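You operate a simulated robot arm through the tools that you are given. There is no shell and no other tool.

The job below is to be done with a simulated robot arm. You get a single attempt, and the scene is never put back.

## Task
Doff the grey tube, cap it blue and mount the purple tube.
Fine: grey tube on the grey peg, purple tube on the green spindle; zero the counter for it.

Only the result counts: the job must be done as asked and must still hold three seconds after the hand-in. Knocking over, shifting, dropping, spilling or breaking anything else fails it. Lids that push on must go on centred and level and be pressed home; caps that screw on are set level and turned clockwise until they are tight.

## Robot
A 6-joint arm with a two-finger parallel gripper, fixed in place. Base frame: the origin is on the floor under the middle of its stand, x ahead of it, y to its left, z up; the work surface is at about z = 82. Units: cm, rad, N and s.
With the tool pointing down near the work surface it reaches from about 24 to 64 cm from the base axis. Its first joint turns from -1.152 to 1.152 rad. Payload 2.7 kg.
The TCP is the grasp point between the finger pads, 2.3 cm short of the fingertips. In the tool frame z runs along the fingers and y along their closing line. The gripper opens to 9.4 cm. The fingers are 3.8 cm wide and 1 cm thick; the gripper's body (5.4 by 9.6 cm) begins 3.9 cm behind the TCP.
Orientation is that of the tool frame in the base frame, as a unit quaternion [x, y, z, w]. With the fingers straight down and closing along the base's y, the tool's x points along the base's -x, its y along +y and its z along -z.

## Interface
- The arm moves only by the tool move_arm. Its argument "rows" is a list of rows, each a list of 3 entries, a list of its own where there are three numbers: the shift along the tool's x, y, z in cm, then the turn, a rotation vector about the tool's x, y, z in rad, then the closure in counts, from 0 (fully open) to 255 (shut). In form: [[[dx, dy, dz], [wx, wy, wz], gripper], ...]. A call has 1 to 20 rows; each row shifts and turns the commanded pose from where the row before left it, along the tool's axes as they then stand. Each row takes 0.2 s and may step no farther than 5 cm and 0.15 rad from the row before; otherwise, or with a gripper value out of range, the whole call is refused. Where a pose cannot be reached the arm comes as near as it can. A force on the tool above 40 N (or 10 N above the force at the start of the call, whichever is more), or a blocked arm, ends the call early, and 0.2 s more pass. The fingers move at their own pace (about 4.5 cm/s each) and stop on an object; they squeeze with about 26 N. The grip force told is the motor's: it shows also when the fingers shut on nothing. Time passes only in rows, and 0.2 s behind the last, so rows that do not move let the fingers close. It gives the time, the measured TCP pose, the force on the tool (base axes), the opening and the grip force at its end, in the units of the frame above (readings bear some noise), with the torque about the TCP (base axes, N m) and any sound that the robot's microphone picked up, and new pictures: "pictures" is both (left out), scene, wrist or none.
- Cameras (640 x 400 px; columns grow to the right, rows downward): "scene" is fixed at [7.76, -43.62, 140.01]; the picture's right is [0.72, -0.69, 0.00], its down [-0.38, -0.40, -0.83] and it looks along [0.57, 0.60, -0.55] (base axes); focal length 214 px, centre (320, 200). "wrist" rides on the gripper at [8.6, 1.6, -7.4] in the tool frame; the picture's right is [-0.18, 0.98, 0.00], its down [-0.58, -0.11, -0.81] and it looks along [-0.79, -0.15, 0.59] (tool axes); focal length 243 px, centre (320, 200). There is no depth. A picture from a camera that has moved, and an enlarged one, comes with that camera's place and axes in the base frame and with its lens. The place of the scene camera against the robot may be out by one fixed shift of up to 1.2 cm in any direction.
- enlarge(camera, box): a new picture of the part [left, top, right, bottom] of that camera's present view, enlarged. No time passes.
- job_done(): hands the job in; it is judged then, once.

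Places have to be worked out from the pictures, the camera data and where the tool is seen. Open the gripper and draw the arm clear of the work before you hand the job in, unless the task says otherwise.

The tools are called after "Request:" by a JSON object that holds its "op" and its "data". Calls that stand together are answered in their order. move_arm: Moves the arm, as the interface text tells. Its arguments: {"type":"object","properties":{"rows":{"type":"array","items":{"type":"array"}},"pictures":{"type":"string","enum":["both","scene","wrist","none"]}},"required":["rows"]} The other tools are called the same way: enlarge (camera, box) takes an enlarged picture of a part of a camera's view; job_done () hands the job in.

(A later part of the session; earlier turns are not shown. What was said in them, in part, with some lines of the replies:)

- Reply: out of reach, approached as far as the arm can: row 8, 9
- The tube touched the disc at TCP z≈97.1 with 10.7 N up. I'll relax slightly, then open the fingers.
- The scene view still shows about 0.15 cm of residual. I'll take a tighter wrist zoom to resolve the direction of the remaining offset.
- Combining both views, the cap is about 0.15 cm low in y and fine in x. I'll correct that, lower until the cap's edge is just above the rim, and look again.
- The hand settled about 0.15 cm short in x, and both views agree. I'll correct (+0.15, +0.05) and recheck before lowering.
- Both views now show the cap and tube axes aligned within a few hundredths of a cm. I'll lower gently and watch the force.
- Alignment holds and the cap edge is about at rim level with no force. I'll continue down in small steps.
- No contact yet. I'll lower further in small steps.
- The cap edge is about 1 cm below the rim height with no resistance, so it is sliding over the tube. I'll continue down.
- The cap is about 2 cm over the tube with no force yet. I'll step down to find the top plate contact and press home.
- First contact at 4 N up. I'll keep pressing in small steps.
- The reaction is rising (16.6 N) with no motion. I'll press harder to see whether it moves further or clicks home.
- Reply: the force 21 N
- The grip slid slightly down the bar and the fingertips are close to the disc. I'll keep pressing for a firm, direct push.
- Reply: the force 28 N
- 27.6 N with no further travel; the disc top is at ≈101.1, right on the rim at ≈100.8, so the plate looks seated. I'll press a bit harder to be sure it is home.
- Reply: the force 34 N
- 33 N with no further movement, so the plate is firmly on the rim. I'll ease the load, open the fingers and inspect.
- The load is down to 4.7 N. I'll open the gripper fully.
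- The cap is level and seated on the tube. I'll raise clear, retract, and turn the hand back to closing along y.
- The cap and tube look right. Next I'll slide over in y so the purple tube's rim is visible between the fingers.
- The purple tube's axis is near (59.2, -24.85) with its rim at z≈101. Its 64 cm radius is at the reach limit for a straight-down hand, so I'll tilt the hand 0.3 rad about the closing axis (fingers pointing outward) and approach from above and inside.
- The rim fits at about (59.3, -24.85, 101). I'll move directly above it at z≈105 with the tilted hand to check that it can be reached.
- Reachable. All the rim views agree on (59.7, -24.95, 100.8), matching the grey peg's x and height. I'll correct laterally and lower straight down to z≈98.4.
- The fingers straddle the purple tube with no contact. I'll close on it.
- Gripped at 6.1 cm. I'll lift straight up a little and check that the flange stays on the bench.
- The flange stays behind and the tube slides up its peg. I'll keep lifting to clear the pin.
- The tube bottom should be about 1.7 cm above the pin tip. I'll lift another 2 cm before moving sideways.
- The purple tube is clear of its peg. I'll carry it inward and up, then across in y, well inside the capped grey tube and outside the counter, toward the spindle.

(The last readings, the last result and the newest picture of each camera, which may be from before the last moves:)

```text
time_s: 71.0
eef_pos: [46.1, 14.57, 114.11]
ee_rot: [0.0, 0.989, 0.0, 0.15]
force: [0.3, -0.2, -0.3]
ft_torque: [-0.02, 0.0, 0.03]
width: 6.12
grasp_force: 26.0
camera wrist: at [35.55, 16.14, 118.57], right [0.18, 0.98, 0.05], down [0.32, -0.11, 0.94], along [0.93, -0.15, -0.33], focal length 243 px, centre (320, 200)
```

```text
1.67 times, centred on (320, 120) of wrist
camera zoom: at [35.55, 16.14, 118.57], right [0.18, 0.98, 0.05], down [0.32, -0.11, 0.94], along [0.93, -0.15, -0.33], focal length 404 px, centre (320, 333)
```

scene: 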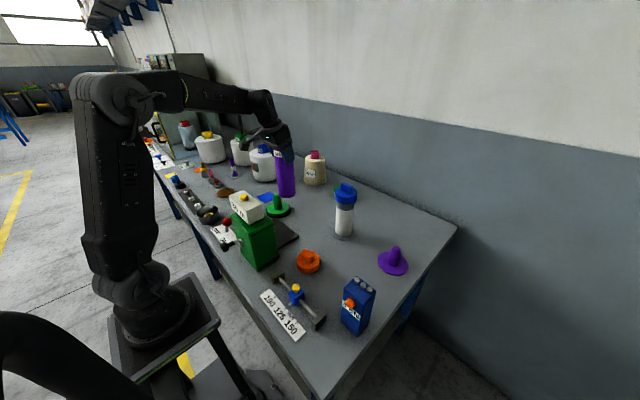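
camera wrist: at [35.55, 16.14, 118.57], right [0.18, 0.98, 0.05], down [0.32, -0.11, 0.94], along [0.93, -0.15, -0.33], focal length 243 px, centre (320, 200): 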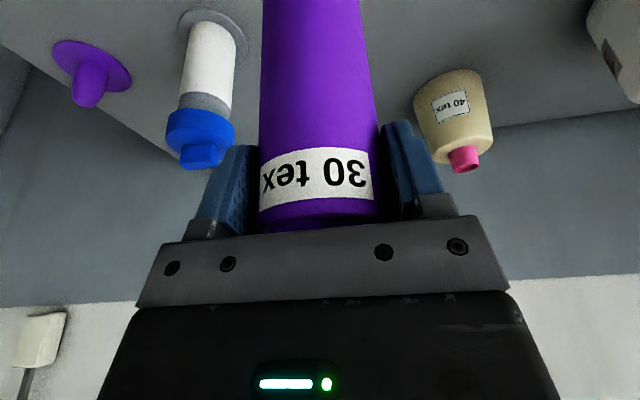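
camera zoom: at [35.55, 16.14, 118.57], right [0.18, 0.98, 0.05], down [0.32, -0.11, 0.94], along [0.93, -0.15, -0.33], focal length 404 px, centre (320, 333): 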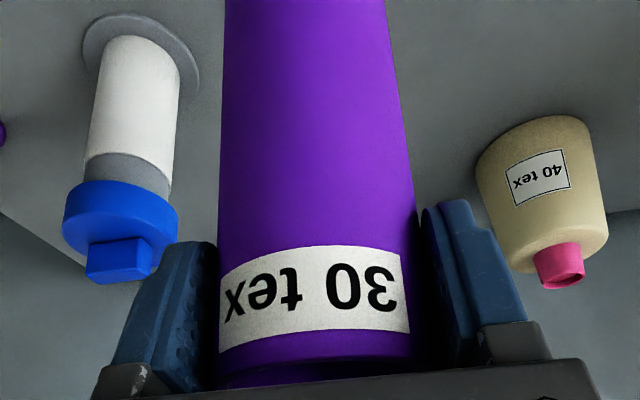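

The tube hangs vertical in the grip. The spindle axis should be at (49.0, 27.1) with its pin tip at z≈90.8, so I'll move above it with the tube bottom at about z=95.

Request:
{"op": "move_arm", "data": {"rows": [[[-0.44, 3.13, 0.947], [0, 0, 0], 255], [[-0.44, 3.13, 0.947], [0, 0, 0], 255], [[-0.44, 3.13, 0.947], [0, 0, 0], 255], [[-0.44, 3.13, 0.947], [0, 0, 0], 255], [[0, 0, 0], [0, 0, 0], 255], [[0, 0, 0], [0, 0, 0], 255]], "pictures": "both"}}

Request:
{"op": "enlarge", "data": {"camera": "scene", "box": [250, 165, 310, 225]}}

Request:
{"op": "enlarge", "data": {"camera": "scene", "box": [230, 110, 330, 225]}}

Request:
{"op": "enlarge", "data": {"camera": "wrist", "box": [240, 0, 400, 100]}}

```text
time_s: 72.4
eef_pos: [48.7, 27.06, 110.96]
ee_rot: [0.0, 0.989, -0.001, 0.149]
force: [0.1, 0.8, -0.2]
ft_torque: [0.0, 0.02, -0.02]
width: 6.1
grasp_force: 25.9
camera wrist: at [38.28, 28.6, 115.42], right [0.18, 0.98, 0.05], down [0.32, -0.11, 0.94], along [0.93, -0.15, -0.33], focal length 243 px, centre (320, 200)
```

scene: 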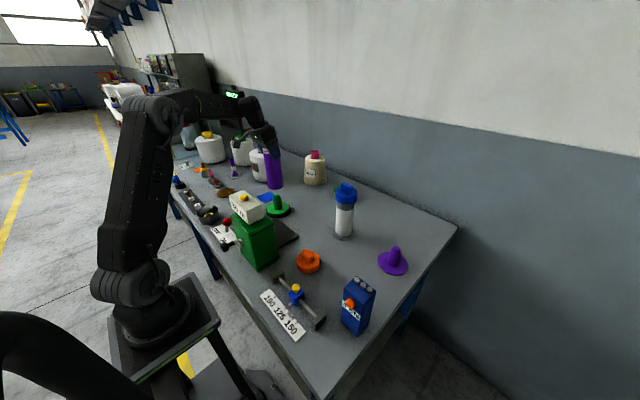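
wrist: 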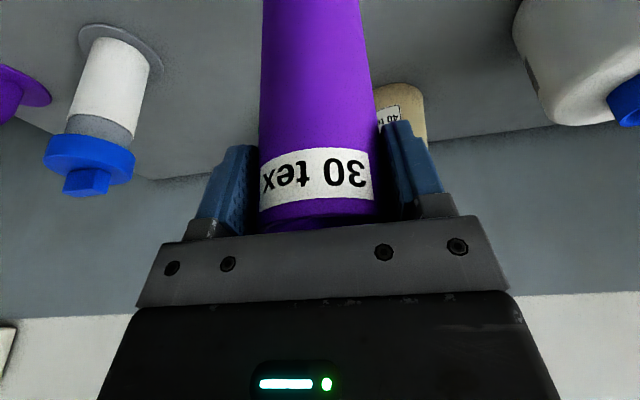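

```text
6.67 times, centred on (280, 195) of scene
camera zoom: at [7.76, -43.62, 140.01], right [0.72, -0.69, 0.0], down [-0.38, -0.4, -0.83], along [0.57, 0.6, -0.55], focal length 1430 px, centre (587, 233)
```

zoom: 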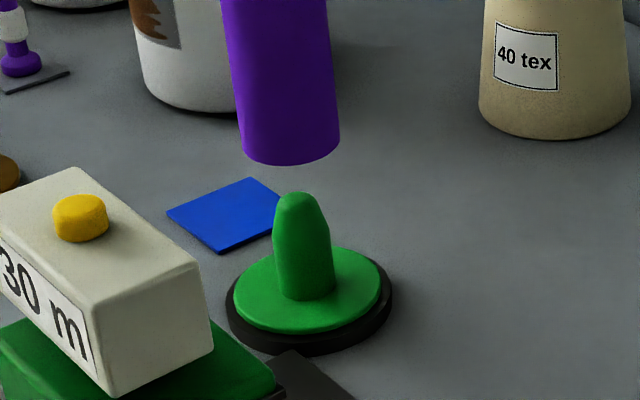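

```text
3.48 times, centred on (280, 168) of scene
camera zoom: at [7.76, -43.62, 140.01], right [0.72, -0.69, 0.0], down [-0.38, -0.4, -0.83], along [0.57, 0.6, -0.55], focal length 746 px, centre (459, 313)
```

zoom: 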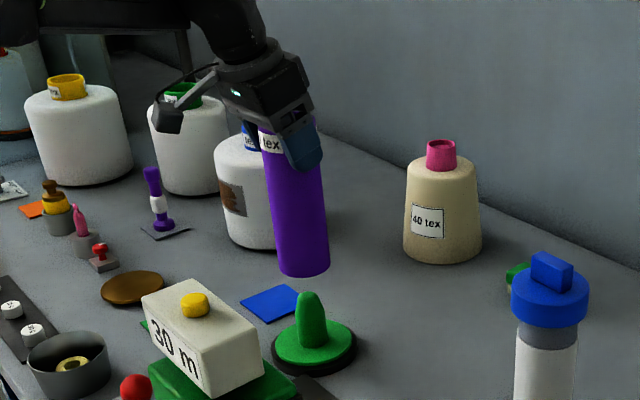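

```text
4.00 times, centred on (320, 50) of wrist
camera zoom: at [38.28, 28.6, 115.42], right [0.18, 0.98, 0.05], down [0.32, -0.11, 0.94], along [0.93, -0.15, -0.33], focal length 970 px, centre (320, 800)
```

zoom: 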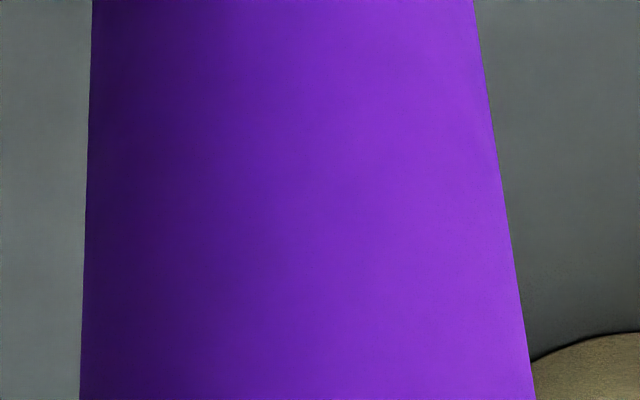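

I'll zoom in tightly on the tube bottom and the spindle pin to measure the alignment.

Request:
{"op": "enlarge", "data": {"camera": "scene", "box": [258, 175, 302, 219]}}

Request:
{"op": "enlarge", "data": {"camera": "scene", "box": [258, 150, 298, 190]}}

```text
9.09 times, centred on (280, 197) of scene
camera zoom: at [7.76, -43.62, 140.01], right [0.72, -0.69, 0.0], down [-0.38, -0.4, -0.83], along [0.57, 0.6, -0.55], focal length 1950 px, centre (684, 227)
```

zoom: 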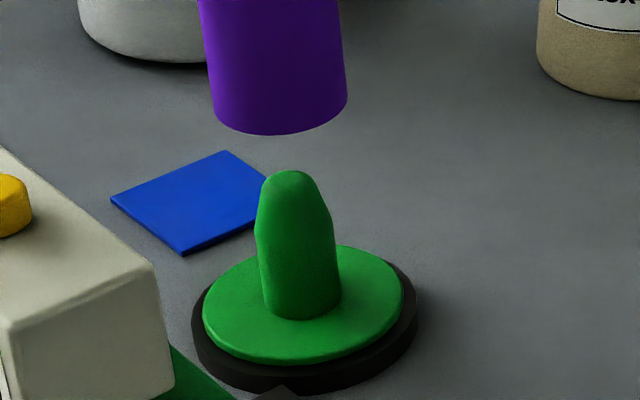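

```text
10.00 times, centred on (278, 170) of scene
camera zoom: at [7.76, -43.62, 140.01], right [0.72, -0.69, 0.0], down [-0.38, -0.4, -0.83], along [0.57, 0.6, -0.55], focal length 2145 px, centre (740, 500)
```

zoom: 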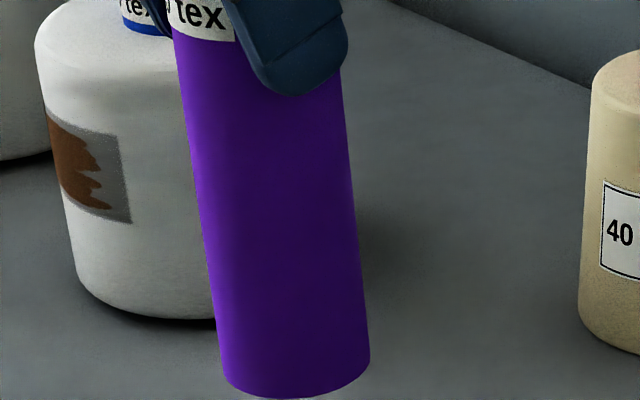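

Lateral offset is only about 0.1 cm. The pin has a tapered tip with about 1.4 cm clearance to the bore, so I'll nudge and lower until the tube bottom is just above the tip, then recheck.

Request:
{"op": "move_arm", "data": {"rows": [[[0.086, 0.08, -0.027], [0, 0, 0], 255], [[0.296, 0, 0.955], [0, 0, 0], 255], [[0.296, 0, 0.955], [0, 0, 0], 255], [[0.296, 0, 0.955], [0, 0, 0], 255], [[0, 0, 0], [0, 0, 0], 255], [[0, 0, 0], [0, 0, 0], 255]], "pictures": "scene"}}

Request:
{"op": "enlarge", "data": {"camera": "scene", "box": [258, 175, 302, 219]}}

```text
time_s: 73.8
eef_pos: [48.72, 27.13, 107.96]
ee_rot: [0.0, 0.989, 0.001, 0.149]
force: [-0.5, 0.8, -0.5]
ft_torque: [-0.01, -0.03, -0.02]
width: 6.1
grasp_force: 25.8
```

scene: 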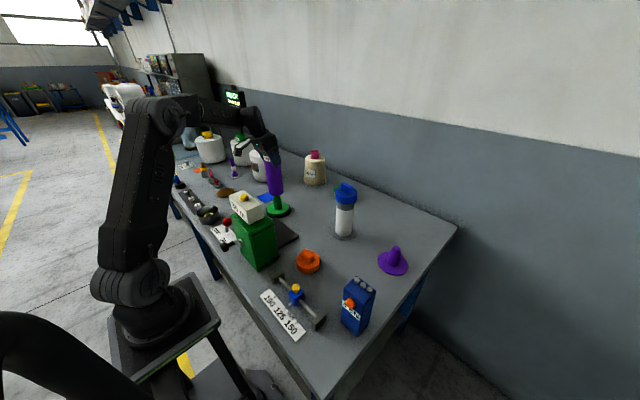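

```text
9.09 times, centred on (280, 197) of scene
camera zoom: at [7.76, -43.62, 140.01], right [0.72, -0.69, 0.0], down [-0.38, -0.4, -0.83], along [0.57, 0.6, -0.55], focal length 1950 px, centre (684, 227)
```

zoom: 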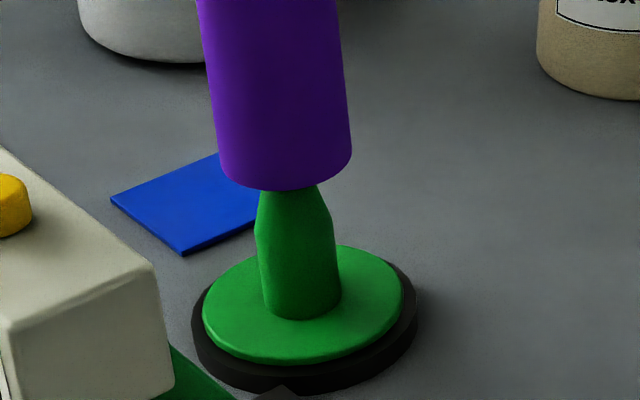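

Alignment is within about 0.05 cm laterally. I'll lower over the tip by about 3 cm, watching the force.

Request:
{"op": "move_arm", "data": {"rows": [[[0.148, 0, 0.478], [0, 0, 0], 255], [[0.222, 0, 0.716], [0, 0, 0], 255], [[0.222, 0, 0.716], [0, 0, 0], 255], [[0.296, 0, 0.955], [0, 0, 0], 255], [[0, 0, 0], [0, 0, 0], 255]], "pictures": "scene"}}

Request:
{"op": "enlarge", "data": {"camera": "scene", "box": [258, 175, 302, 219]}}

```text
time_s: 75.0
eef_pos: [48.72, 27.13, 104.96]
ee_rot: [-0.001, 0.989, 0.0, 0.149]
force: [-0.4, -0.4, -0.9]
ft_torque: [0.01, 0.0, 0.01]
width: 6.1
grasp_force: 25.9
```

scene: 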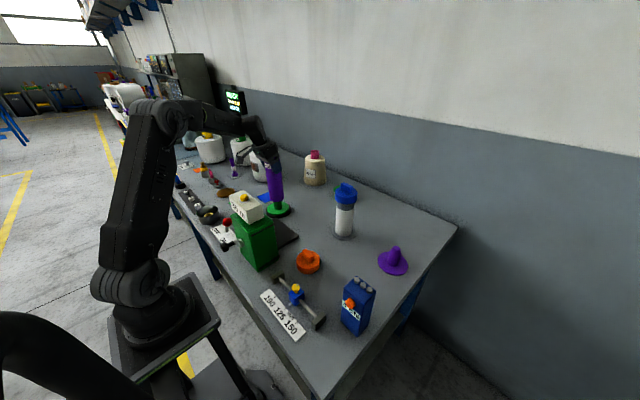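

```text
9.09 times, centred on (280, 197) of scene
camera zoom: at [7.76, -43.62, 140.01], right [0.72, -0.69, 0.0], down [-0.38, -0.4, -0.83], along [0.57, 0.6, -0.55], focal length 1950 px, centre (684, 227)
```

zoom: 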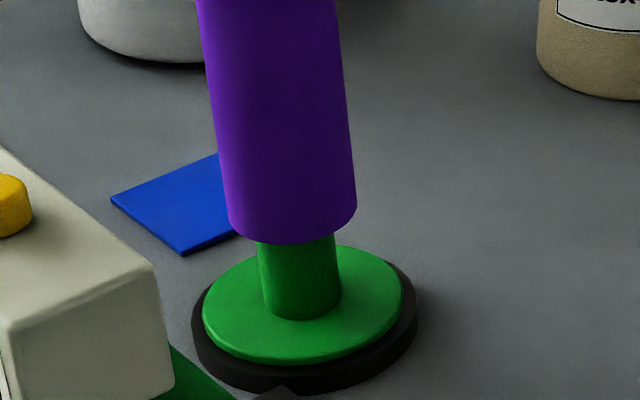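

The pin is inside the bore with no contact and the axes coincide. I'll continue lowering to about 1 cm above the disc.

Request:
{"op": "move_arm", "data": {"rows": [[[0.296, 0, 0.955], [0, 0, 0], 255], [[0.296, 0, 0.955], [0, 0, 0], 255], [[0.296, 0, 0.955], [0, 0, 0], 255], [[0.236, 0, 0.764], [0, 0, 0], 255], [[0, 0, 0], [0, 0, 0], 255]], "pictures": "scene"}}

Request:
{"op": "enlarge", "data": {"camera": "scene", "box": [258, 175, 302, 219]}}

```text
time_s: 76.2
eef_pos: [48.65, 27.09, 101.09]
ee_rot: [0.0, 0.989, 0.0, 0.15]
force: [0.4, 0.4, -0.6]
ft_torque: [-0.05, 0.04, 0.01]
width: 6.11
grasp_force: 25.4
```

scene: 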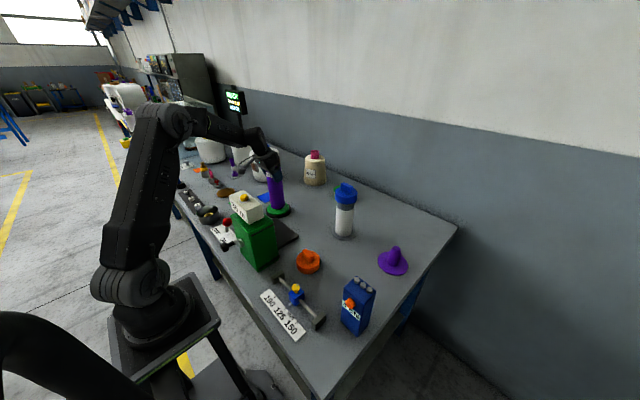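

```text
9.09 times, centred on (280, 197) of scene
camera zoom: at [7.76, -43.62, 140.01], right [0.72, -0.69, 0.0], down [-0.38, -0.4, -0.83], along [0.57, 0.6, -0.55], focal length 1950 px, centre (684, 227)
```

zoom: 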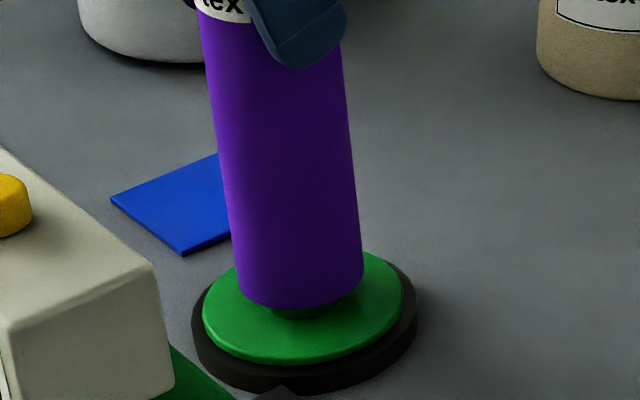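

About 1.3 cm to go and still centred. I'll lower in finer steps.

Request:
{"op": "move_arm", "data": {"rows": [[[0.118, 0, 0.382], [0, 0, 0], 255], [[0.118, 0, 0.382], [0, 0, 0], 255], [[0.059, 0, 0.191], [0, 0, 0], 255], [[0, 0, 0], [0, 0, 0], 255]], "pictures": "none"}}

```text
time_s: 77.2
eef_pos: [48.68, 27.16, 100.17]
ee_rot: [0.0, 0.989, 0.0, 0.149]
force: [0.0, 0.5, -0.7]
ft_torque: [-0.01, -0.02, -0.03]
width: 6.1
grasp_force: 26.0
```

Request:
{"op": "move_arm", "data": {"rows": [[[0.044, 0, 0.143], [0, 0, 0], 255], [[0.03, 0, 0.096], [0, 0, 0], 255], [[0.03, 0, 0.096], [0, 0, 0], 255], [[0, 0, 0], [0, 0, 0], 255]], "pictures": "none"}}

```text
time_s: 78.2
eef_pos: [48.6, 27.06, 99.75]
ee_rot: [0.0, 0.989, 0.0, 0.151]
force: [-0.3, -0.1, 2.0]
ft_torque: [-0.03, 0.09, 0.01]
width: 6.11
grasp_force: 26.2
```

A slight reaction is starting. I'll take one more small step to confirm it is on the disc.

Request:
{"op": "move_arm", "data": {"rows": [[[0.03, 0, 0.096], [0, 0, 0], 255], [[0.02, 0, 0.06], [0, 0, 0], 255], [[0, 0, 0], [0, 0, 0], 255]], "pictures": "scene"}}

Request:
{"op": "enlarge", "data": {"camera": "scene", "box": [258, 175, 302, 219]}}

```text
time_s: 79.0
eef_pos: [48.68, 26.92, 99.72]
ee_rot: [-0.001, 0.988, 0.0, 0.152]
force: [-4.2, -2.3, 15.8]
ft_torque: [-0.39, 0.07, -0.07]
width: 6.11
grasp_force: 25.6
```

scene: 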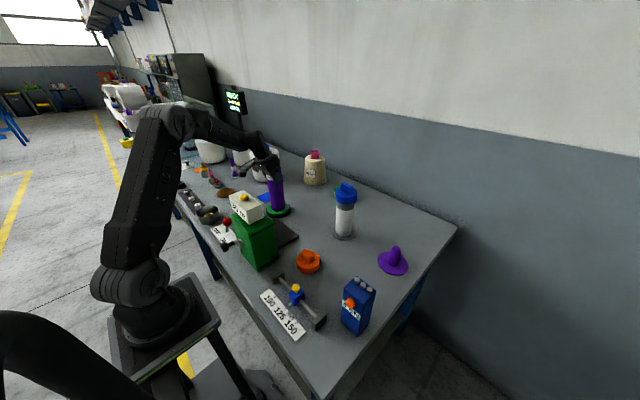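

```text
9.09 times, centred on (280, 197) of scene
camera zoom: at [7.72, -43.64, 140.0], right [0.72, -0.69, 0.0], down [-0.38, -0.4, -0.83], along [0.57, 0.6, -0.55], focal length 1950 px, centre (684, 227)
```

zoom: 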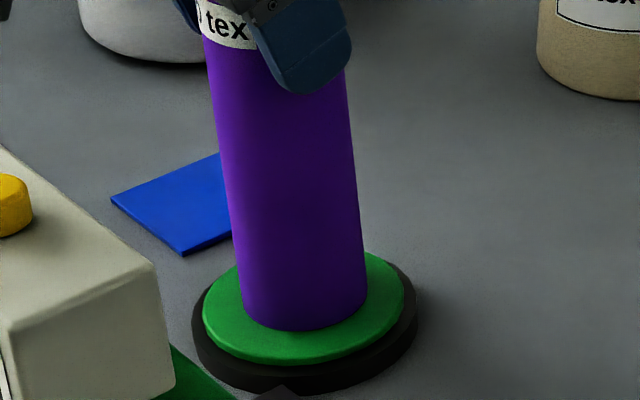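

The tube is seated on the green disc (15.8 N at TCP 99.7, as predicted). I'll relax and open the fingers.

Request:
{"op": "move_arm", "data": {"rows": [[[-0.045, 0, -0.145], [0, 0, 0], 255], [[0, 0, 0], [0, 0, 0], 150], [[0, 0, 0], [0, 0, 0], 0], [[0, 0, 0], [0, 0, 0], 0], [[0, 0, 0], [0, 0, 0], 0]], "pictures": "both"}}

Request:
{"op": "enlarge", "data": {"camera": "scene", "box": [250, 150, 310, 220]}}

```text
time_s: 80.2
eef_pos: [48.57, 27.09, 99.84]
ee_rot: [0.0, 0.989, 0.001, 0.15]
force: [-1.2, -0.7, -0.5]
ft_torque: [0.01, -0.01, 0.01]
width: 9.41
grasp_force: 0.0
camera wrist: at [38.23, 28.7, 104.23], right [0.18, 0.98, 0.05], down [0.32, -0.11, 0.94], along [0.93, -0.15, -0.33], focal length 243 px, centre (320, 200)
```

scene: 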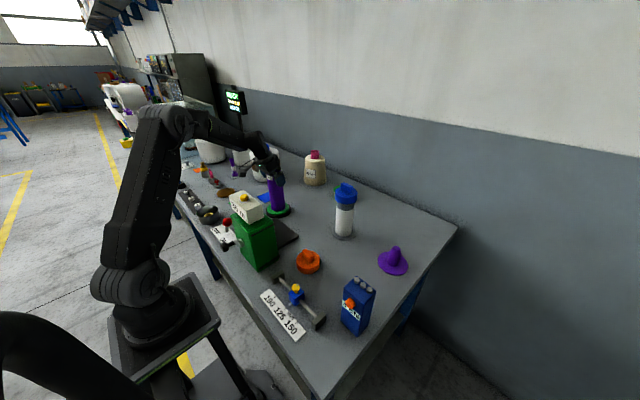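
wrist: 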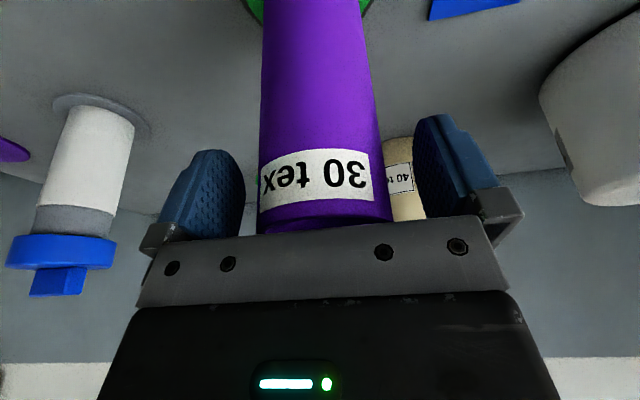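

```text
5.71 times, centred on (280, 185) of scene
camera zoom: at [7.76, -43.62, 140.01], right [0.72, -0.69, 0.0], down [-0.38, -0.4, -0.83], along [0.57, 0.6, -0.55], focal length 1226 px, centre (549, 286)
```

zoom: 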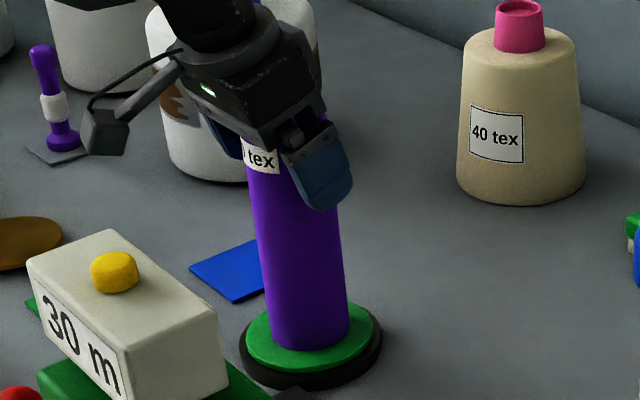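

The purple tube stands on the green spindle. I'll retreat straight up, straighten the hand, close the fingers and move to a view above the counter.

Request:
{"op": "move_arm", "data": {"rows": [[[-0.296, 0, -0.955], [0, 0, 0], 0], [[-0.591, 0, -1.911], [0, 0, 0], 0], [[-0.591, 0, -1.911], [0, 0, 0], 0], [[-0.591, 0, -1.911], [0, 0, 0], 0], [[-0.591, 0, -1.911], [0, 0, 0], 0], [[0, 0, 0], [0, 0.15, 0], 0], [[0, 0, 0], [0, 0.15, 0], 0], [[3.09, -2.59, -2.0], [0, 0, 0], 0], [[3.09, -2.59, -2.0], [0, 0, 0], 0], [[3.09, -2.59, -2.0], [0, 0, 0], 255], [[3.09, -2.59, -2.0], [0, 0, 0], 255], [[3.09, -2.59, -2.0], [0, 0, 0], 255], [[3.09, -2.59, -2.0], [0, 0, 0], 255], [[3.09, -2.59, -2.0], [0, 0, 0], 255], [[0, 0, 0], [0, 0, 0], 255], [[0, 0, 0], [0, 0, 0], 255]], "pictures": "both"}}

Request:
{"op": "enlarge", "data": {"camera": "scene", "box": [240, 140, 360, 250]}}

Request:
{"op": "enlarge", "data": {"camera": "wrist", "box": [240, 0, 400, 120]}}

```text
time_s: 83.6
eef_pos: [26.99, 9.02, 122.81]
ee_rot: [0.0, 1.0, -0.001, -0.001]
force: [1.3, -0.1, -0.7]
ft_torque: [0.01, 0.03, 0.02]
width: 0.02
grasp_force: 26.1
camera wrist: at [18.39, 10.62, 130.2], right [0.18, 0.98, 0.0], down [0.58, -0.11, 0.81], along [0.79, -0.15, -0.59], focal length 243 px, centre (320, 200)
```

scene: 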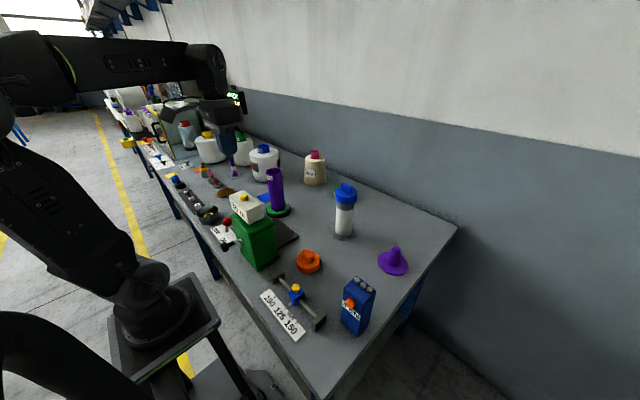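
wrist: 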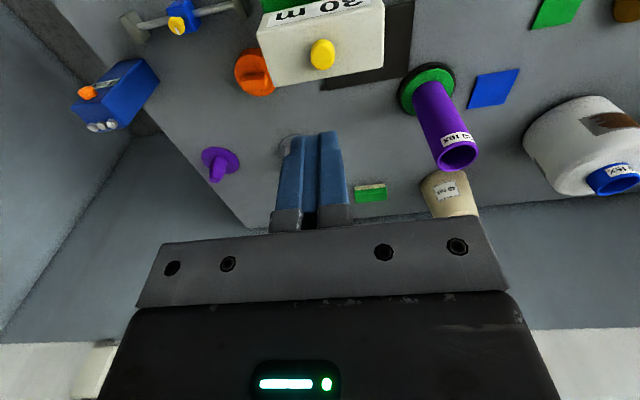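

```text
3.64 times, centred on (300, 195) of scene
camera zoom: at [7.76, -43.62, 140.01], right [0.72, -0.69, 0.0], down [-0.38, -0.4, -0.83], along [0.57, 0.6, -0.55], focal length 780 px, centre (393, 218)
```

zoom: 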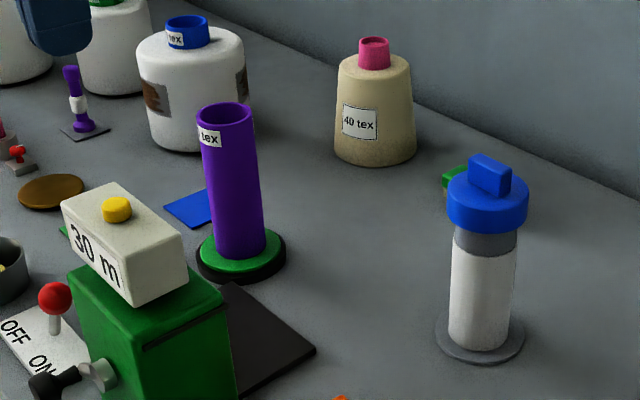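

```text
3.33 times, centred on (320, 60) of wrist
camera zoom: at [18.39, 10.62, 130.2], right [0.18, 0.98, 0.0], down [0.58, -0.11, 0.81], along [0.79, -0.15, -0.59], focal length 809 px, centre (320, 667)
```

zoom: 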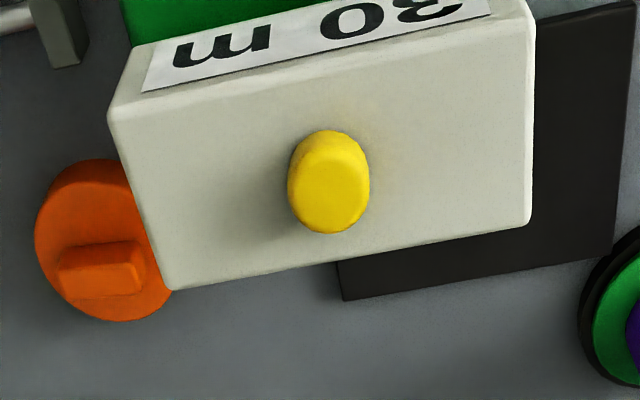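

Everything placed looks right. The counter's yellow button top is at (28.3, 9.0, 106.75), so I'll bring the closed fingertips over it, stopping about 1.5 cm above.

Request:
{"op": "move_arm", "data": {"rows": [[[-0.325, 0, 3.0], [0, 0, 0], 255], [[-0.325, 0, 3.0], [0, 0, 0], 255], [[-0.325, 0, 3.0], [0, 0, 0], 255], [[-0.325, 0, 3.0], [0, 0, 0], 255], [[0, 0, 0], [0, 0, 0], 255], [[0, 0, 0], [0, 0, 0], 255]], "pictures": "both"}}

Request:
{"op": "enlarge", "data": {"camera": "scene", "box": [210, 150, 290, 230]}}

Request:
{"op": "enlarge", "data": {"camera": "wrist", "box": [240, 0, 400, 240]}}

```text
time_s: 85.0
eef_pos: [28.44, 8.88, 110.76]
ee_rot: [0.0, 1.0, 0.0, 0.0]
force: [0.4, 0.5, 0.1]
ft_torque: [0.03, -0.01, -0.04]
width: 0.0
grasp_force: 25.6
camera wrist: at [19.72, 10.5, 118.08], right [0.18, 0.98, 0.0], down [0.58, -0.11, 0.81], along [0.79, -0.15, -0.59], focal length 243 px, centre (320, 200)
```

scene: 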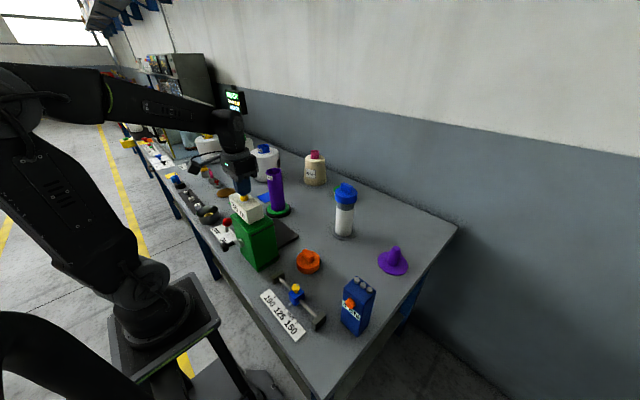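
wrist: 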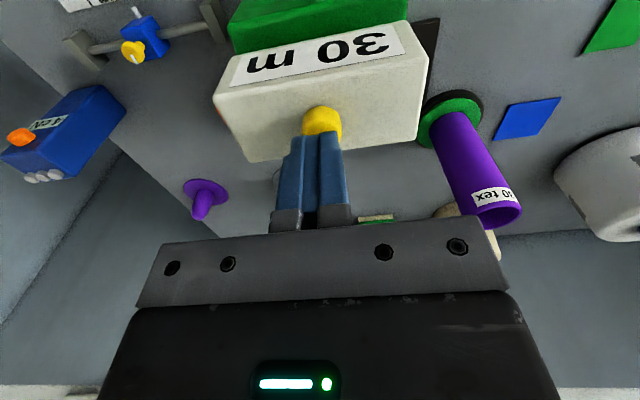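

```text
5.00 times, centred on (250, 190) of scene
camera zoom: at [7.76, -43.62, 140.01], right [0.72, -0.69, 0.0], down [-0.38, -0.4, -0.83], along [0.57, 0.6, -0.55], focal length 1072 px, centre (670, 250)
```

zoom: 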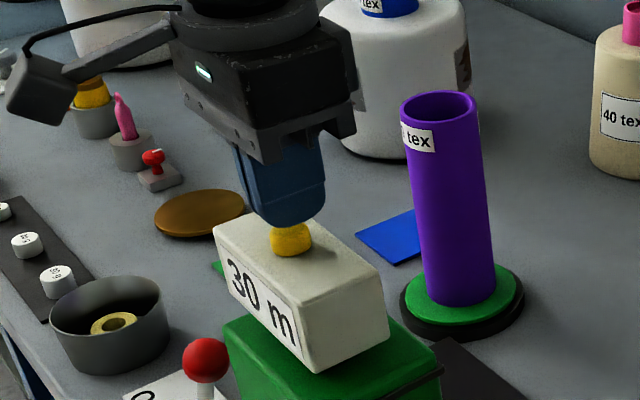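

```text
1.67 times, centred on (320, 120) of wrist
camera zoom: at [19.72, 10.5, 118.08], right [0.18, 0.98, 0.0], down [0.58, -0.11, 0.81], along [0.79, -0.15, -0.59], focal length 404 px, centre (320, 333)
```

zoom: 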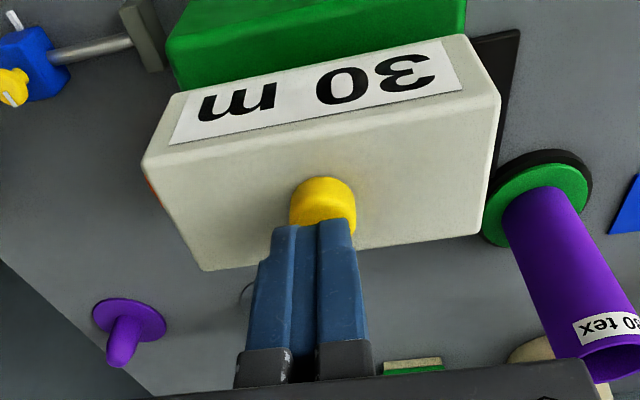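

The fingertips are over the button but about 0.2 cm low in y. I'll correct that and lower to just above it.

Request:
{"op": "move_arm", "data": {"rows": [[[0.05, 0.2, 0.5], [0, 0, 0], 255], [[0, 0, 0.5], [0, 0, 0], 255], [[0, 0, 0.3], [0, 0, 0], 255], [[0, 0, 0], [0, 0, 0], 255]], "pictures": "both"}}

Request:
{"op": "enlarge", "data": {"camera": "scene", "box": [220, 170, 270, 220]}}

Request:
{"op": "enlarge", "data": {"camera": "wrist", "box": [270, 80, 370, 170]}}

```text
time_s: 86.0
eef_pos: [28.18, 9.31, 109.43]
ee_rot: [0.0, 1.0, 0.0, 0.002]
force: [-0.5, 1.4, 3.4]
ft_torque: [0.01, -0.02, -0.05]
width: 0.0
grasp_force: 25.8
heard: click
camera wrist: at [19.66, 10.77, 116.83], right [0.18, 0.98, 0.0], down [0.58, -0.11, 0.81], along [0.79, -0.15, -0.59], focal length 243 px, centre (320, 200)
```

scene: 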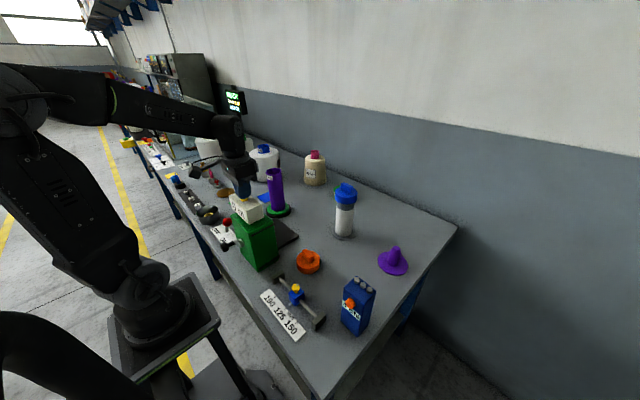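
wrist: 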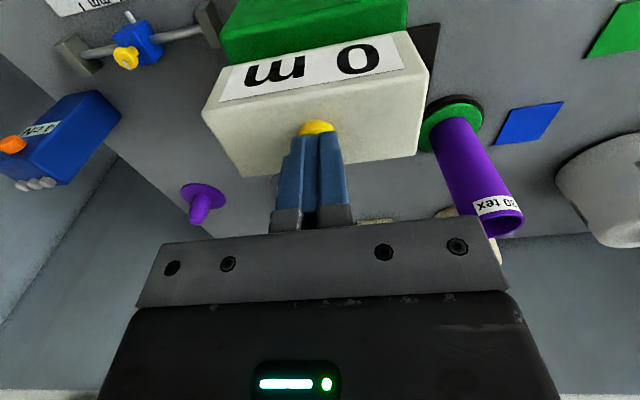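

```text
8.00 times, centred on (245, 195) of scene
camera zoom: at [7.76, -43.62, 140.01], right [0.72, -0.69, 0.0], down [-0.38, -0.4, -0.83], along [0.57, 0.6, -0.55], focal length 1716 px, centre (920, 240)
```

zoom: 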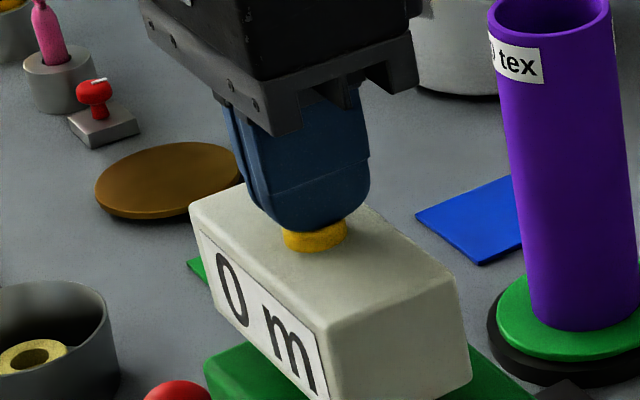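

```text
4.44 times, centred on (320, 125) of wrist
camera zoom: at [19.66, 10.77, 116.83], right [0.18, 0.98, 0.0], down [0.58, -0.11, 0.81], along [0.79, -0.15, -0.59], focal length 1078 px, centre (320, 533)
```

zoom: 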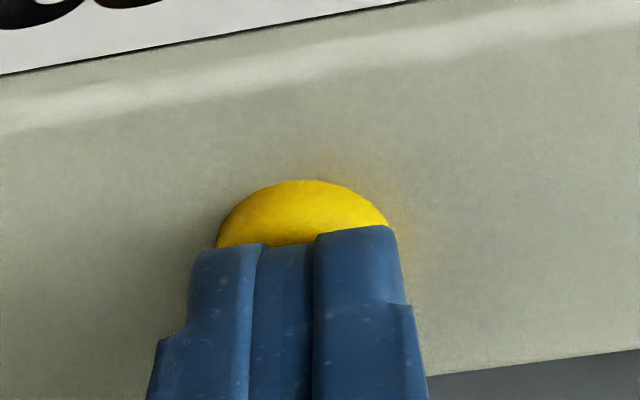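

The button clicked and the counter now reads "0 m". I'll lift off it; since I heard no sound when seating the cap, I'll then go back and check the cap is fully home with a gentle central press.

Request:
{"op": "move_arm", "data": {"rows": [[[0, 0, -1.5], [0, 0, 0], 255], [[0, 0, -3.5], [0, 0, 0], 255], [[0, 0, -3.5], [0, 0, 0], 255], [[0, 0, -3.5], [0, 0, 0], 255], [[-3.86, -1.72, 1.06], [0, 0, 0], 255], [[-3.86, -1.72, 1.06], [0, 0, 0], 255], [[-3.86, -1.72, 1.06], [0, 0, 0], 255], [[-3.86, -1.72, 1.06], [0, 0, 0], 255], [[-3.0, -1.72, 1.06], [0, 0, 0], 255], [[-2.0, -1.72, 1.06], [0, 0, 0], 255], [[-1.5, -1.72, 1.06], [0, 0, 0], 255], [[0, 0, 0], [0, 0, 0], 255], [[0, 0, 0], [0, 0, 0], 255]], "pictures": "both"}}

Request:
{"op": "enlarge", "data": {"camera": "scene", "box": [200, 160, 310, 270]}}

Request:
{"op": "enlarge", "data": {"camera": "scene", "box": [320, 170, 370, 245]}}

Request:
{"op": "enlarge", "data": {"camera": "wrist", "box": [250, 0, 410, 140]}}

```text
time_s: 88.8
eef_pos: [50.22, -2.84, 114.03]
ee_rot: [0.0, 1.0, 0.0, 0.0]
force: [0.7, -0.8, -0.9]
ft_torque: [-0.01, 0.0, 0.04]
width: 0.0
grasp_force: 25.4
camera wrist: at [41.6, -1.21, 121.41], right [0.18, 0.98, 0.0], down [0.58, -0.11, 0.81], along [0.79, -0.15, -0.59], focal length 243 px, centre (320, 200)
```

scene: 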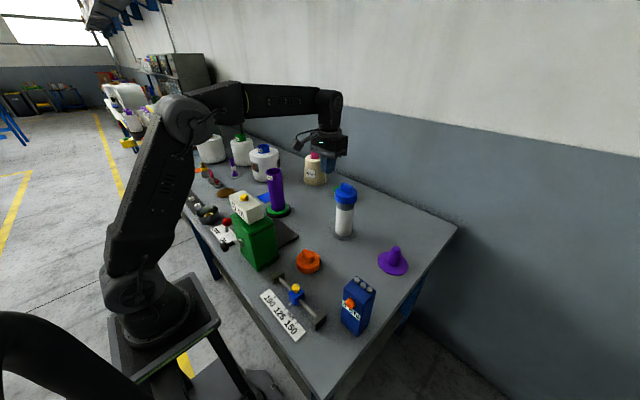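
wrist: 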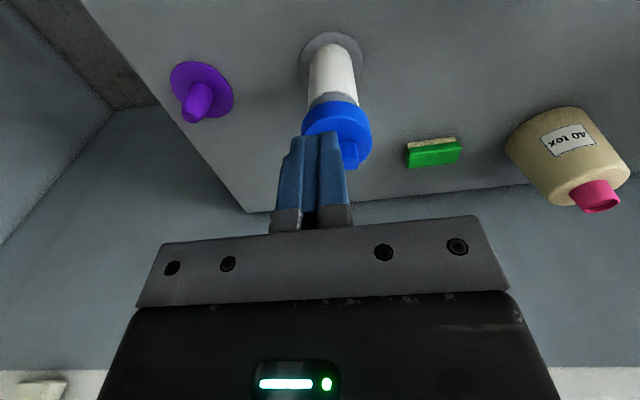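

```text
3.64 times, centred on (255, 215) of scene
camera zoom: at [7.76, -43.62, 140.01], right [0.72, -0.69, 0.0], down [-0.38, -0.4, -0.83], along [0.57, 0.6, -0.55], focal length 780 px, centre (556, 146)
```

zoom: 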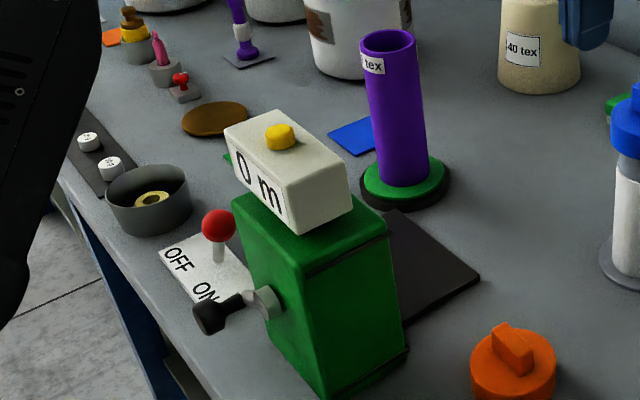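

```text
5.33 times, centred on (345, 208) of scene
camera zoom: at [7.76, -43.62, 140.01], right [0.72, -0.69, 0.0], down [-0.38, -0.4, -0.83], along [0.57, 0.6, -0.55], focal length 1144 px, centre (187, 160)
```

zoom: 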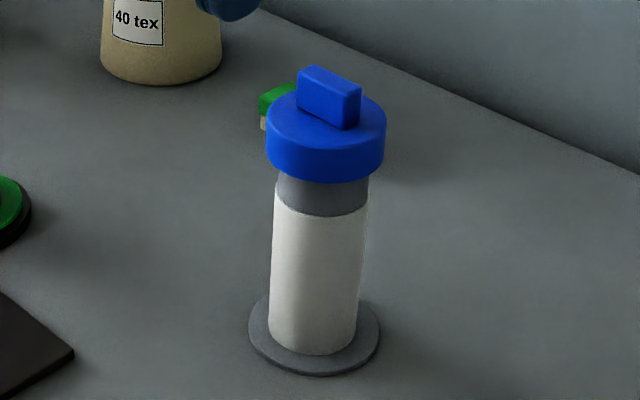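

```text
2.86 times, centred on (330, 70) of wrist
camera zoom: at [41.6, -1.21, 121.41], right [0.18, 0.98, 0.0], down [0.58, -0.11, 0.81], along [0.79, -0.15, -0.59], focal length 693 px, centre (291, 571)
```

zoom: 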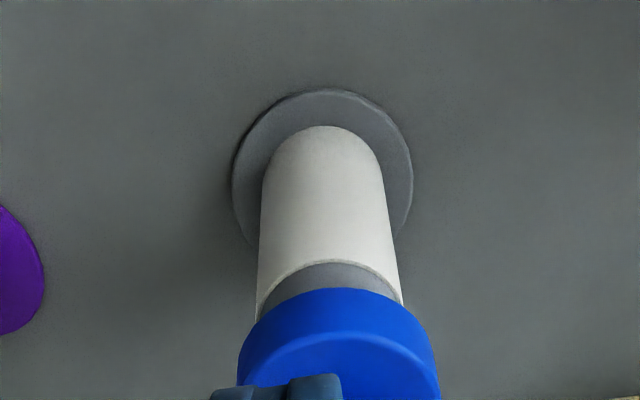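

The counter reads 0 m, and the cap's lower edge measures about z=98.2, i.e. ~2.6 cm over the rim and level. I'll do one confirming central press on the bar top with closed fingertips, first moving above it.

Request:
{"op": "move_arm", "data": {"rows": [[[-2.375, 0, 1.5], [0, 0, 0], 255], [[-2.375, 0, 1.5], [0, 0, 0], 255], [[-2.375, 0, 1.5], [0, 0, 0], 255], [[-2.375, 0, 1.5], [0, 0, 0], 255], [[0, 0, 0], [0, 0, 0], 255], [[0, 0, 0], [0, 0, 0], 255]], "pictures": "both"}}

Request:
{"op": "enlarge", "data": {"camera": "scene", "box": [325, 150, 370, 205]}}

Request:
{"op": "enlarge", "data": {"camera": "wrist", "box": [240, 0, 400, 160]}}

```text
time_s: 90.2
eef_pos: [59.74, -2.97, 108.14]
ee_rot: [-0.001, 1.0, 0.0, 0.0]
force: [-0.1, 0.5, 0.7]
ft_torque: [-0.02, 0.03, -0.02]
width: 0.02
grasp_force: 26.2
camera wrist: at [51.12, -1.24, 115.5], right [0.18, 0.98, 0.0], down [0.58, -0.11, 0.81], along [0.79, -0.15, -0.59], focal length 243 px, centre (320, 200)
```

scene: 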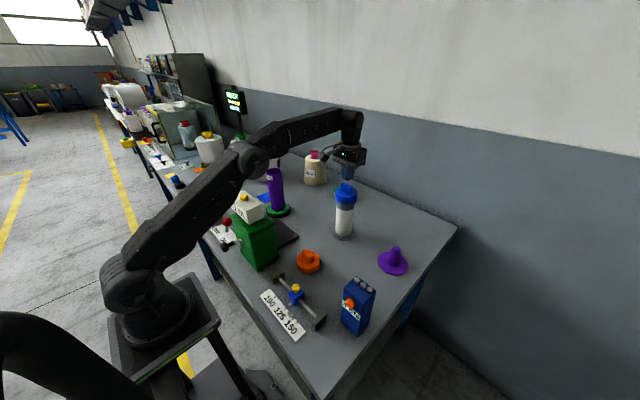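
wrist: 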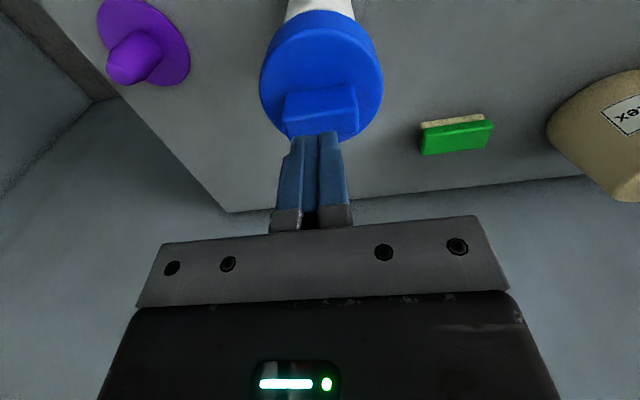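

```text
7.27 times, centred on (348, 178) of scene
camera zoom: at [7.76, -43.62, 140.01], right [0.72, -0.69, 0.0], down [-0.38, -0.4, -0.83], along [0.57, 0.6, -0.55], focal length 1560 px, centre (120, 364)
```

zoom: 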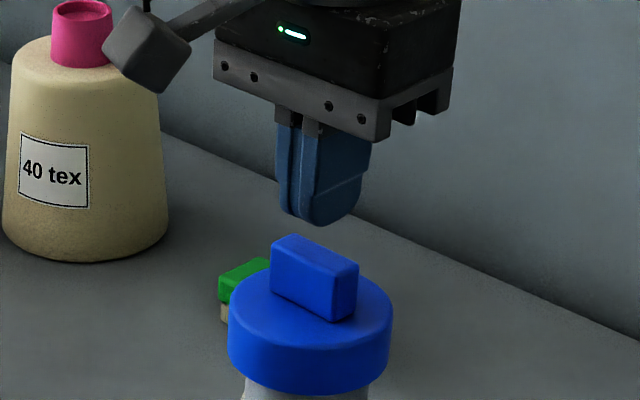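

```text
2.50 times, centred on (320, 80) of wrist
camera zoom: at [51.12, -1.24, 115.5], right [0.18, 0.98, 0.0], down [0.58, -0.11, 0.81], along [0.79, -0.15, -0.59], focal length 606 px, centre (320, 500)
```

zoom: 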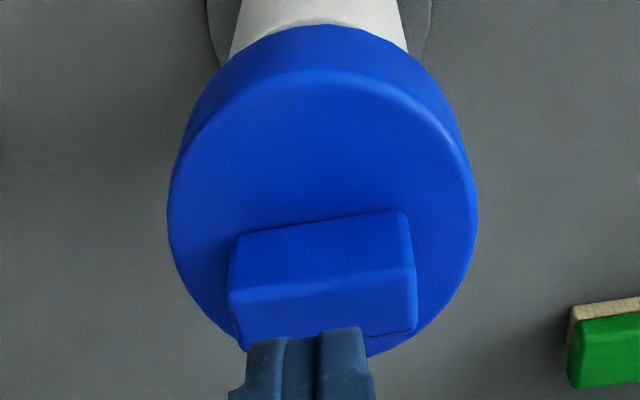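

The fingertips are over the bar centre within about 0.15 cm. I'll lower toward contact.

Request:
{"op": "move_arm", "data": {"rows": [[[0, 0.12, 0.8], [0, 0, 0], 255], [[0, 0, 0.7], [0, 0, 0], 255], [[0, 0, 0.3], [0, 0, 0], 255], [[0, 0, 0.2], [0, 0, 0], 255], [[0, 0, 0], [0, 0, 0], 255]], "pictures": "none"}}

```text
time_s: 91.4
eef_pos: [59.71, -2.64, 106.23]
ee_rot: [0.0, 1.0, 0.0, 0.002]
force: [0.0, 0.1, 6.5]
ft_torque: [-0.03, -0.03, 0.0]
width: 0.0
grasp_force: 26.3
```

Contact at 6.5 N. I'll press down gradually.

Request:
{"op": "move_arm", "data": {"rows": [[[0, 0, 0.1], [0, 0, 0], 255], [[0, 0, 0.1], [0, 0, 0], 255], [[0, 0, 0], [0, 0, 0], 255]], "pictures": "none"}}

```text
time_s: 92.2
eef_pos: [59.68, -2.74, 106.08]
ee_rot: [-0.001, 1.0, 0.0, 0.003]
force: [-1.4, 2.7, 26.0]
ft_torque: [0.03, 0.11, 0.01]
width: 0.0
grasp_force: 26.1
```

Request:
{"op": "move_arm", "data": {"rows": [[[0, 0, 0.08], [0, 0, 0], 255], [[0, 0, 0.06], [0, 0, 0], 255], [[0, 0, 0], [0, 0, 0], 255]], "pictures": "scene"}}

Request:
{"op": "enlarge", "data": {"camera": "scene", "box": [325, 165, 370, 220]}}

```text
time_s: 93.0
eef_pos: [59.74, -2.84, 106.22]
ee_rot: [0.0, 1.0, 0.0, 0.005]
force: [-2.3, 0.7, 30.9]
ft_torque: [-0.01, 0.18, -0.02]
width: 0.0
grasp_force: 26.3
```

scene: 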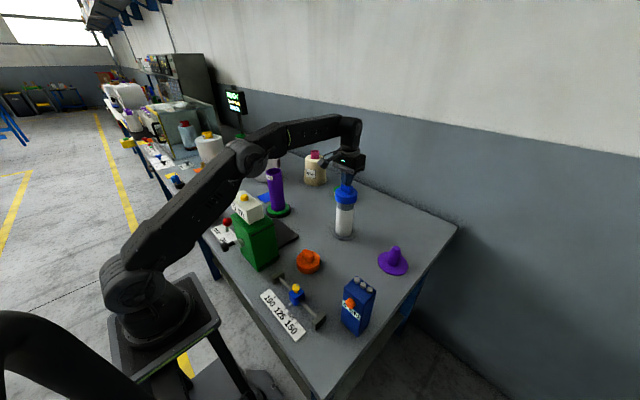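

```text
7.27 times, centred on (348, 192) of scene
camera zoom: at [7.69, -43.62, 140.01], right [0.72, -0.69, 0.0], down [-0.38, -0.4, -0.83], along [0.57, 0.6, -0.55], focal length 1560 px, centre (120, 254)
```

zoom: 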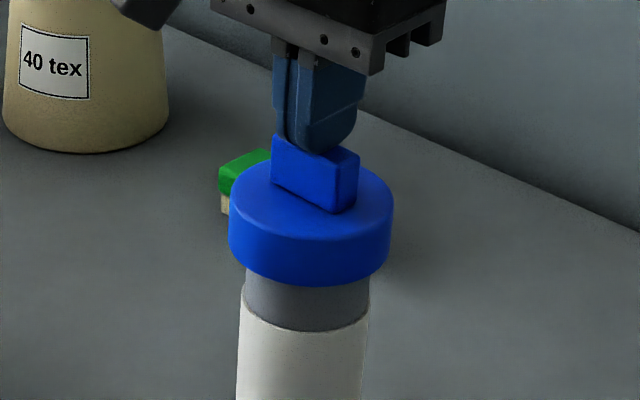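

31 N with no movement; it's a hard stop. One last small increment to about 37 N, then I'll release.

Request:
{"op": "move_arm", "data": {"rows": [[[0, 0, 0.08], [0, 0, 0], 255], [[0, 0, 0.06], [0, 0, 0], 255], [[0, 0, 0], [0, 0, 0], 255]], "pictures": "none"}}

```text
time_s: 93.8
eef_pos: [59.78, -2.87, 106.12]
ee_rot: [0.0, 1.0, 0.0, 0.005]
force: [-4.0, 1.1, 34.4]
ft_torque: [0.01, 0.2, 0.02]
width: 0.0
grasp_force: 26.4
```

34 N with no movement and no sound, so the cap is firmly home. I'll unload, raise, retract and open the gripper.

Request:
{"op": "move_arm", "data": {"rows": [[[0, 0, -0.3], [0, 0, 0], 255], [[0, 0, -0.4], [0, 0, 0], 255], [[0, 0, -1.0], [0, 0, 0], 255], [[0, 0, -1.0], [0, 0, 0], 255], [[2.5, 0, -0.7], [0, 0, 0], 255], [[3.5, 0, -1.5], [0, 0, 0], 255], [[3.5, 0, -1.5], [0, 0, 0], 255], [[3.5, 0, -1.5], [0, 0, 0], 255], [[3.5, 0, -1.5], [0, 0, 0], 0], [[3.5, 0, -1.5], [0, 0, 0], 0], [[3.5, 0, -1.5], [0, 0, 0], 0], [[0, 0, 0], [0, 0, 0], 0], [[0, 0, 0], [0, 0, 0], 0], [[0, 0, 0], [0, 0, 0], 0], [[0, 0, 0], [0, 0, 0], 0]], "pictures": "both"}}

Request:
{"op": "enlarge", "data": {"camera": "scene", "box": [320, 170, 420, 280]}}

Request:
{"op": "enlarge", "data": {"camera": "scene", "box": [200, 150, 310, 270]}}

Request:
{"op": "enlarge", "data": {"camera": "scene", "box": [250, 230, 410, 345]}}

```text
time_s: 97.0
eef_pos: [36.21, -2.83, 117.95]
ee_rot: [0.0, 1.0, -0.001, 0.0]
force: [-0.2, 0.0, -0.5]
ft_torque: [-0.01, -0.01, -0.01]
width: 9.38
grasp_force: 0.0
camera wrist: at [27.63, -1.14, 125.27], right [0.18, 0.98, 0.0], down [0.58, -0.11, 0.81], along [0.79, -0.15, -0.59], focal length 243 px, centre (320, 200)
```

scene: 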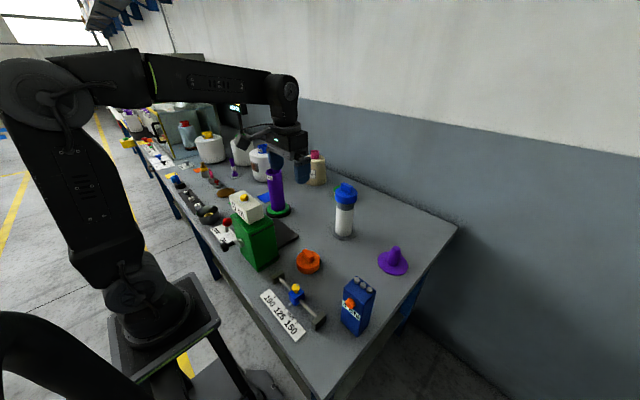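
wrist: 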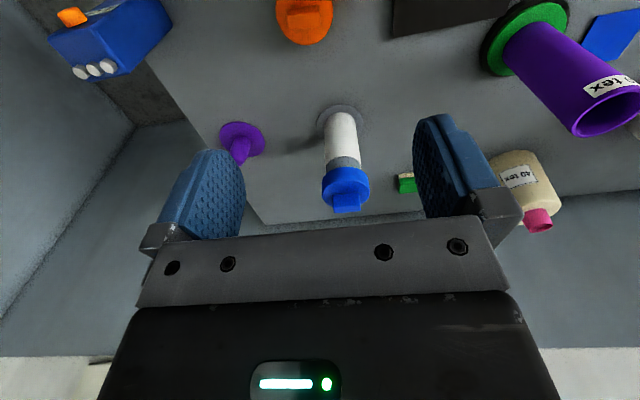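

```text
3.64 times, centred on (370, 225) of scene
camera zoom: at [7.76, -43.62, 140.01], right [0.72, -0.69, 0.0], down [-0.38, -0.4, -0.83], along [0.57, 0.6, -0.55], focal length 780 px, centre (138, 109)
```

zoom: 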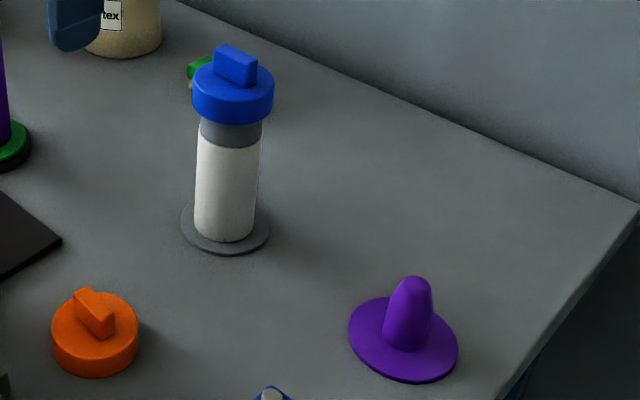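

```text
3.33 times, centred on (255, 210) of scene
camera zoom: at [7.76, -43.62, 140.01], right [0.72, -0.69, 0.0], down [-0.38, -0.4, -0.83], along [0.57, 0.6, -0.55], focal length 715 px, centre (537, 167)
```

zoom: 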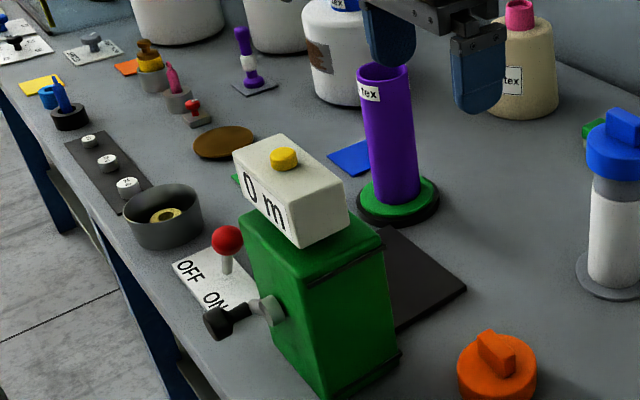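

```text
3.48 times, centred on (330, 288) of scene
camera zoom: at [7.76, -43.62, 140.01], right [0.72, -0.69, 0.0], down [-0.38, -0.4, -0.83], along [0.57, 0.6, -0.55], focal length 746 px, centre (285, -104)
```

zoom: 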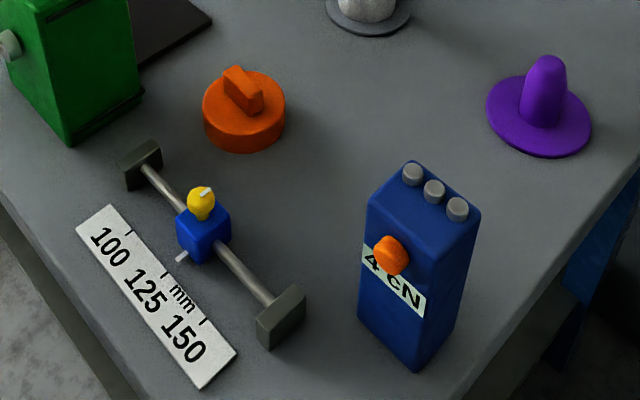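

All the requested results are in place: the grey tube is on the grey peg with the blue cap pressed home, the purple tube is on the green spindle, and the counter reads 0 m. Nothing else moved, the gripper is open and the arm is clear, so I'm handing in.

Request:
{"op": "job_done", "data": {}}

```text
The job is handed in.
```

The job is done and handed in; I haven't been told how it was judged.

- **Grey tube:** it came off the green spindle and now stands upright on the grey peg.
- **Blue cap:** it went onto the grey tube level and centred. I pressed it to about 34 N and it stopped moving, but no click was heard, so "pressed home" rests on that hard stop and on how far down it sits.
- **Purple tube:** it is seated on the green spindle, resting on its disc.
- **Counter:** I pressed the yellow button once and heard a click. It now reads 0 m instead of 30 m.

In the last pictures nothing else had moved, the gripper was open and the arm was clear.
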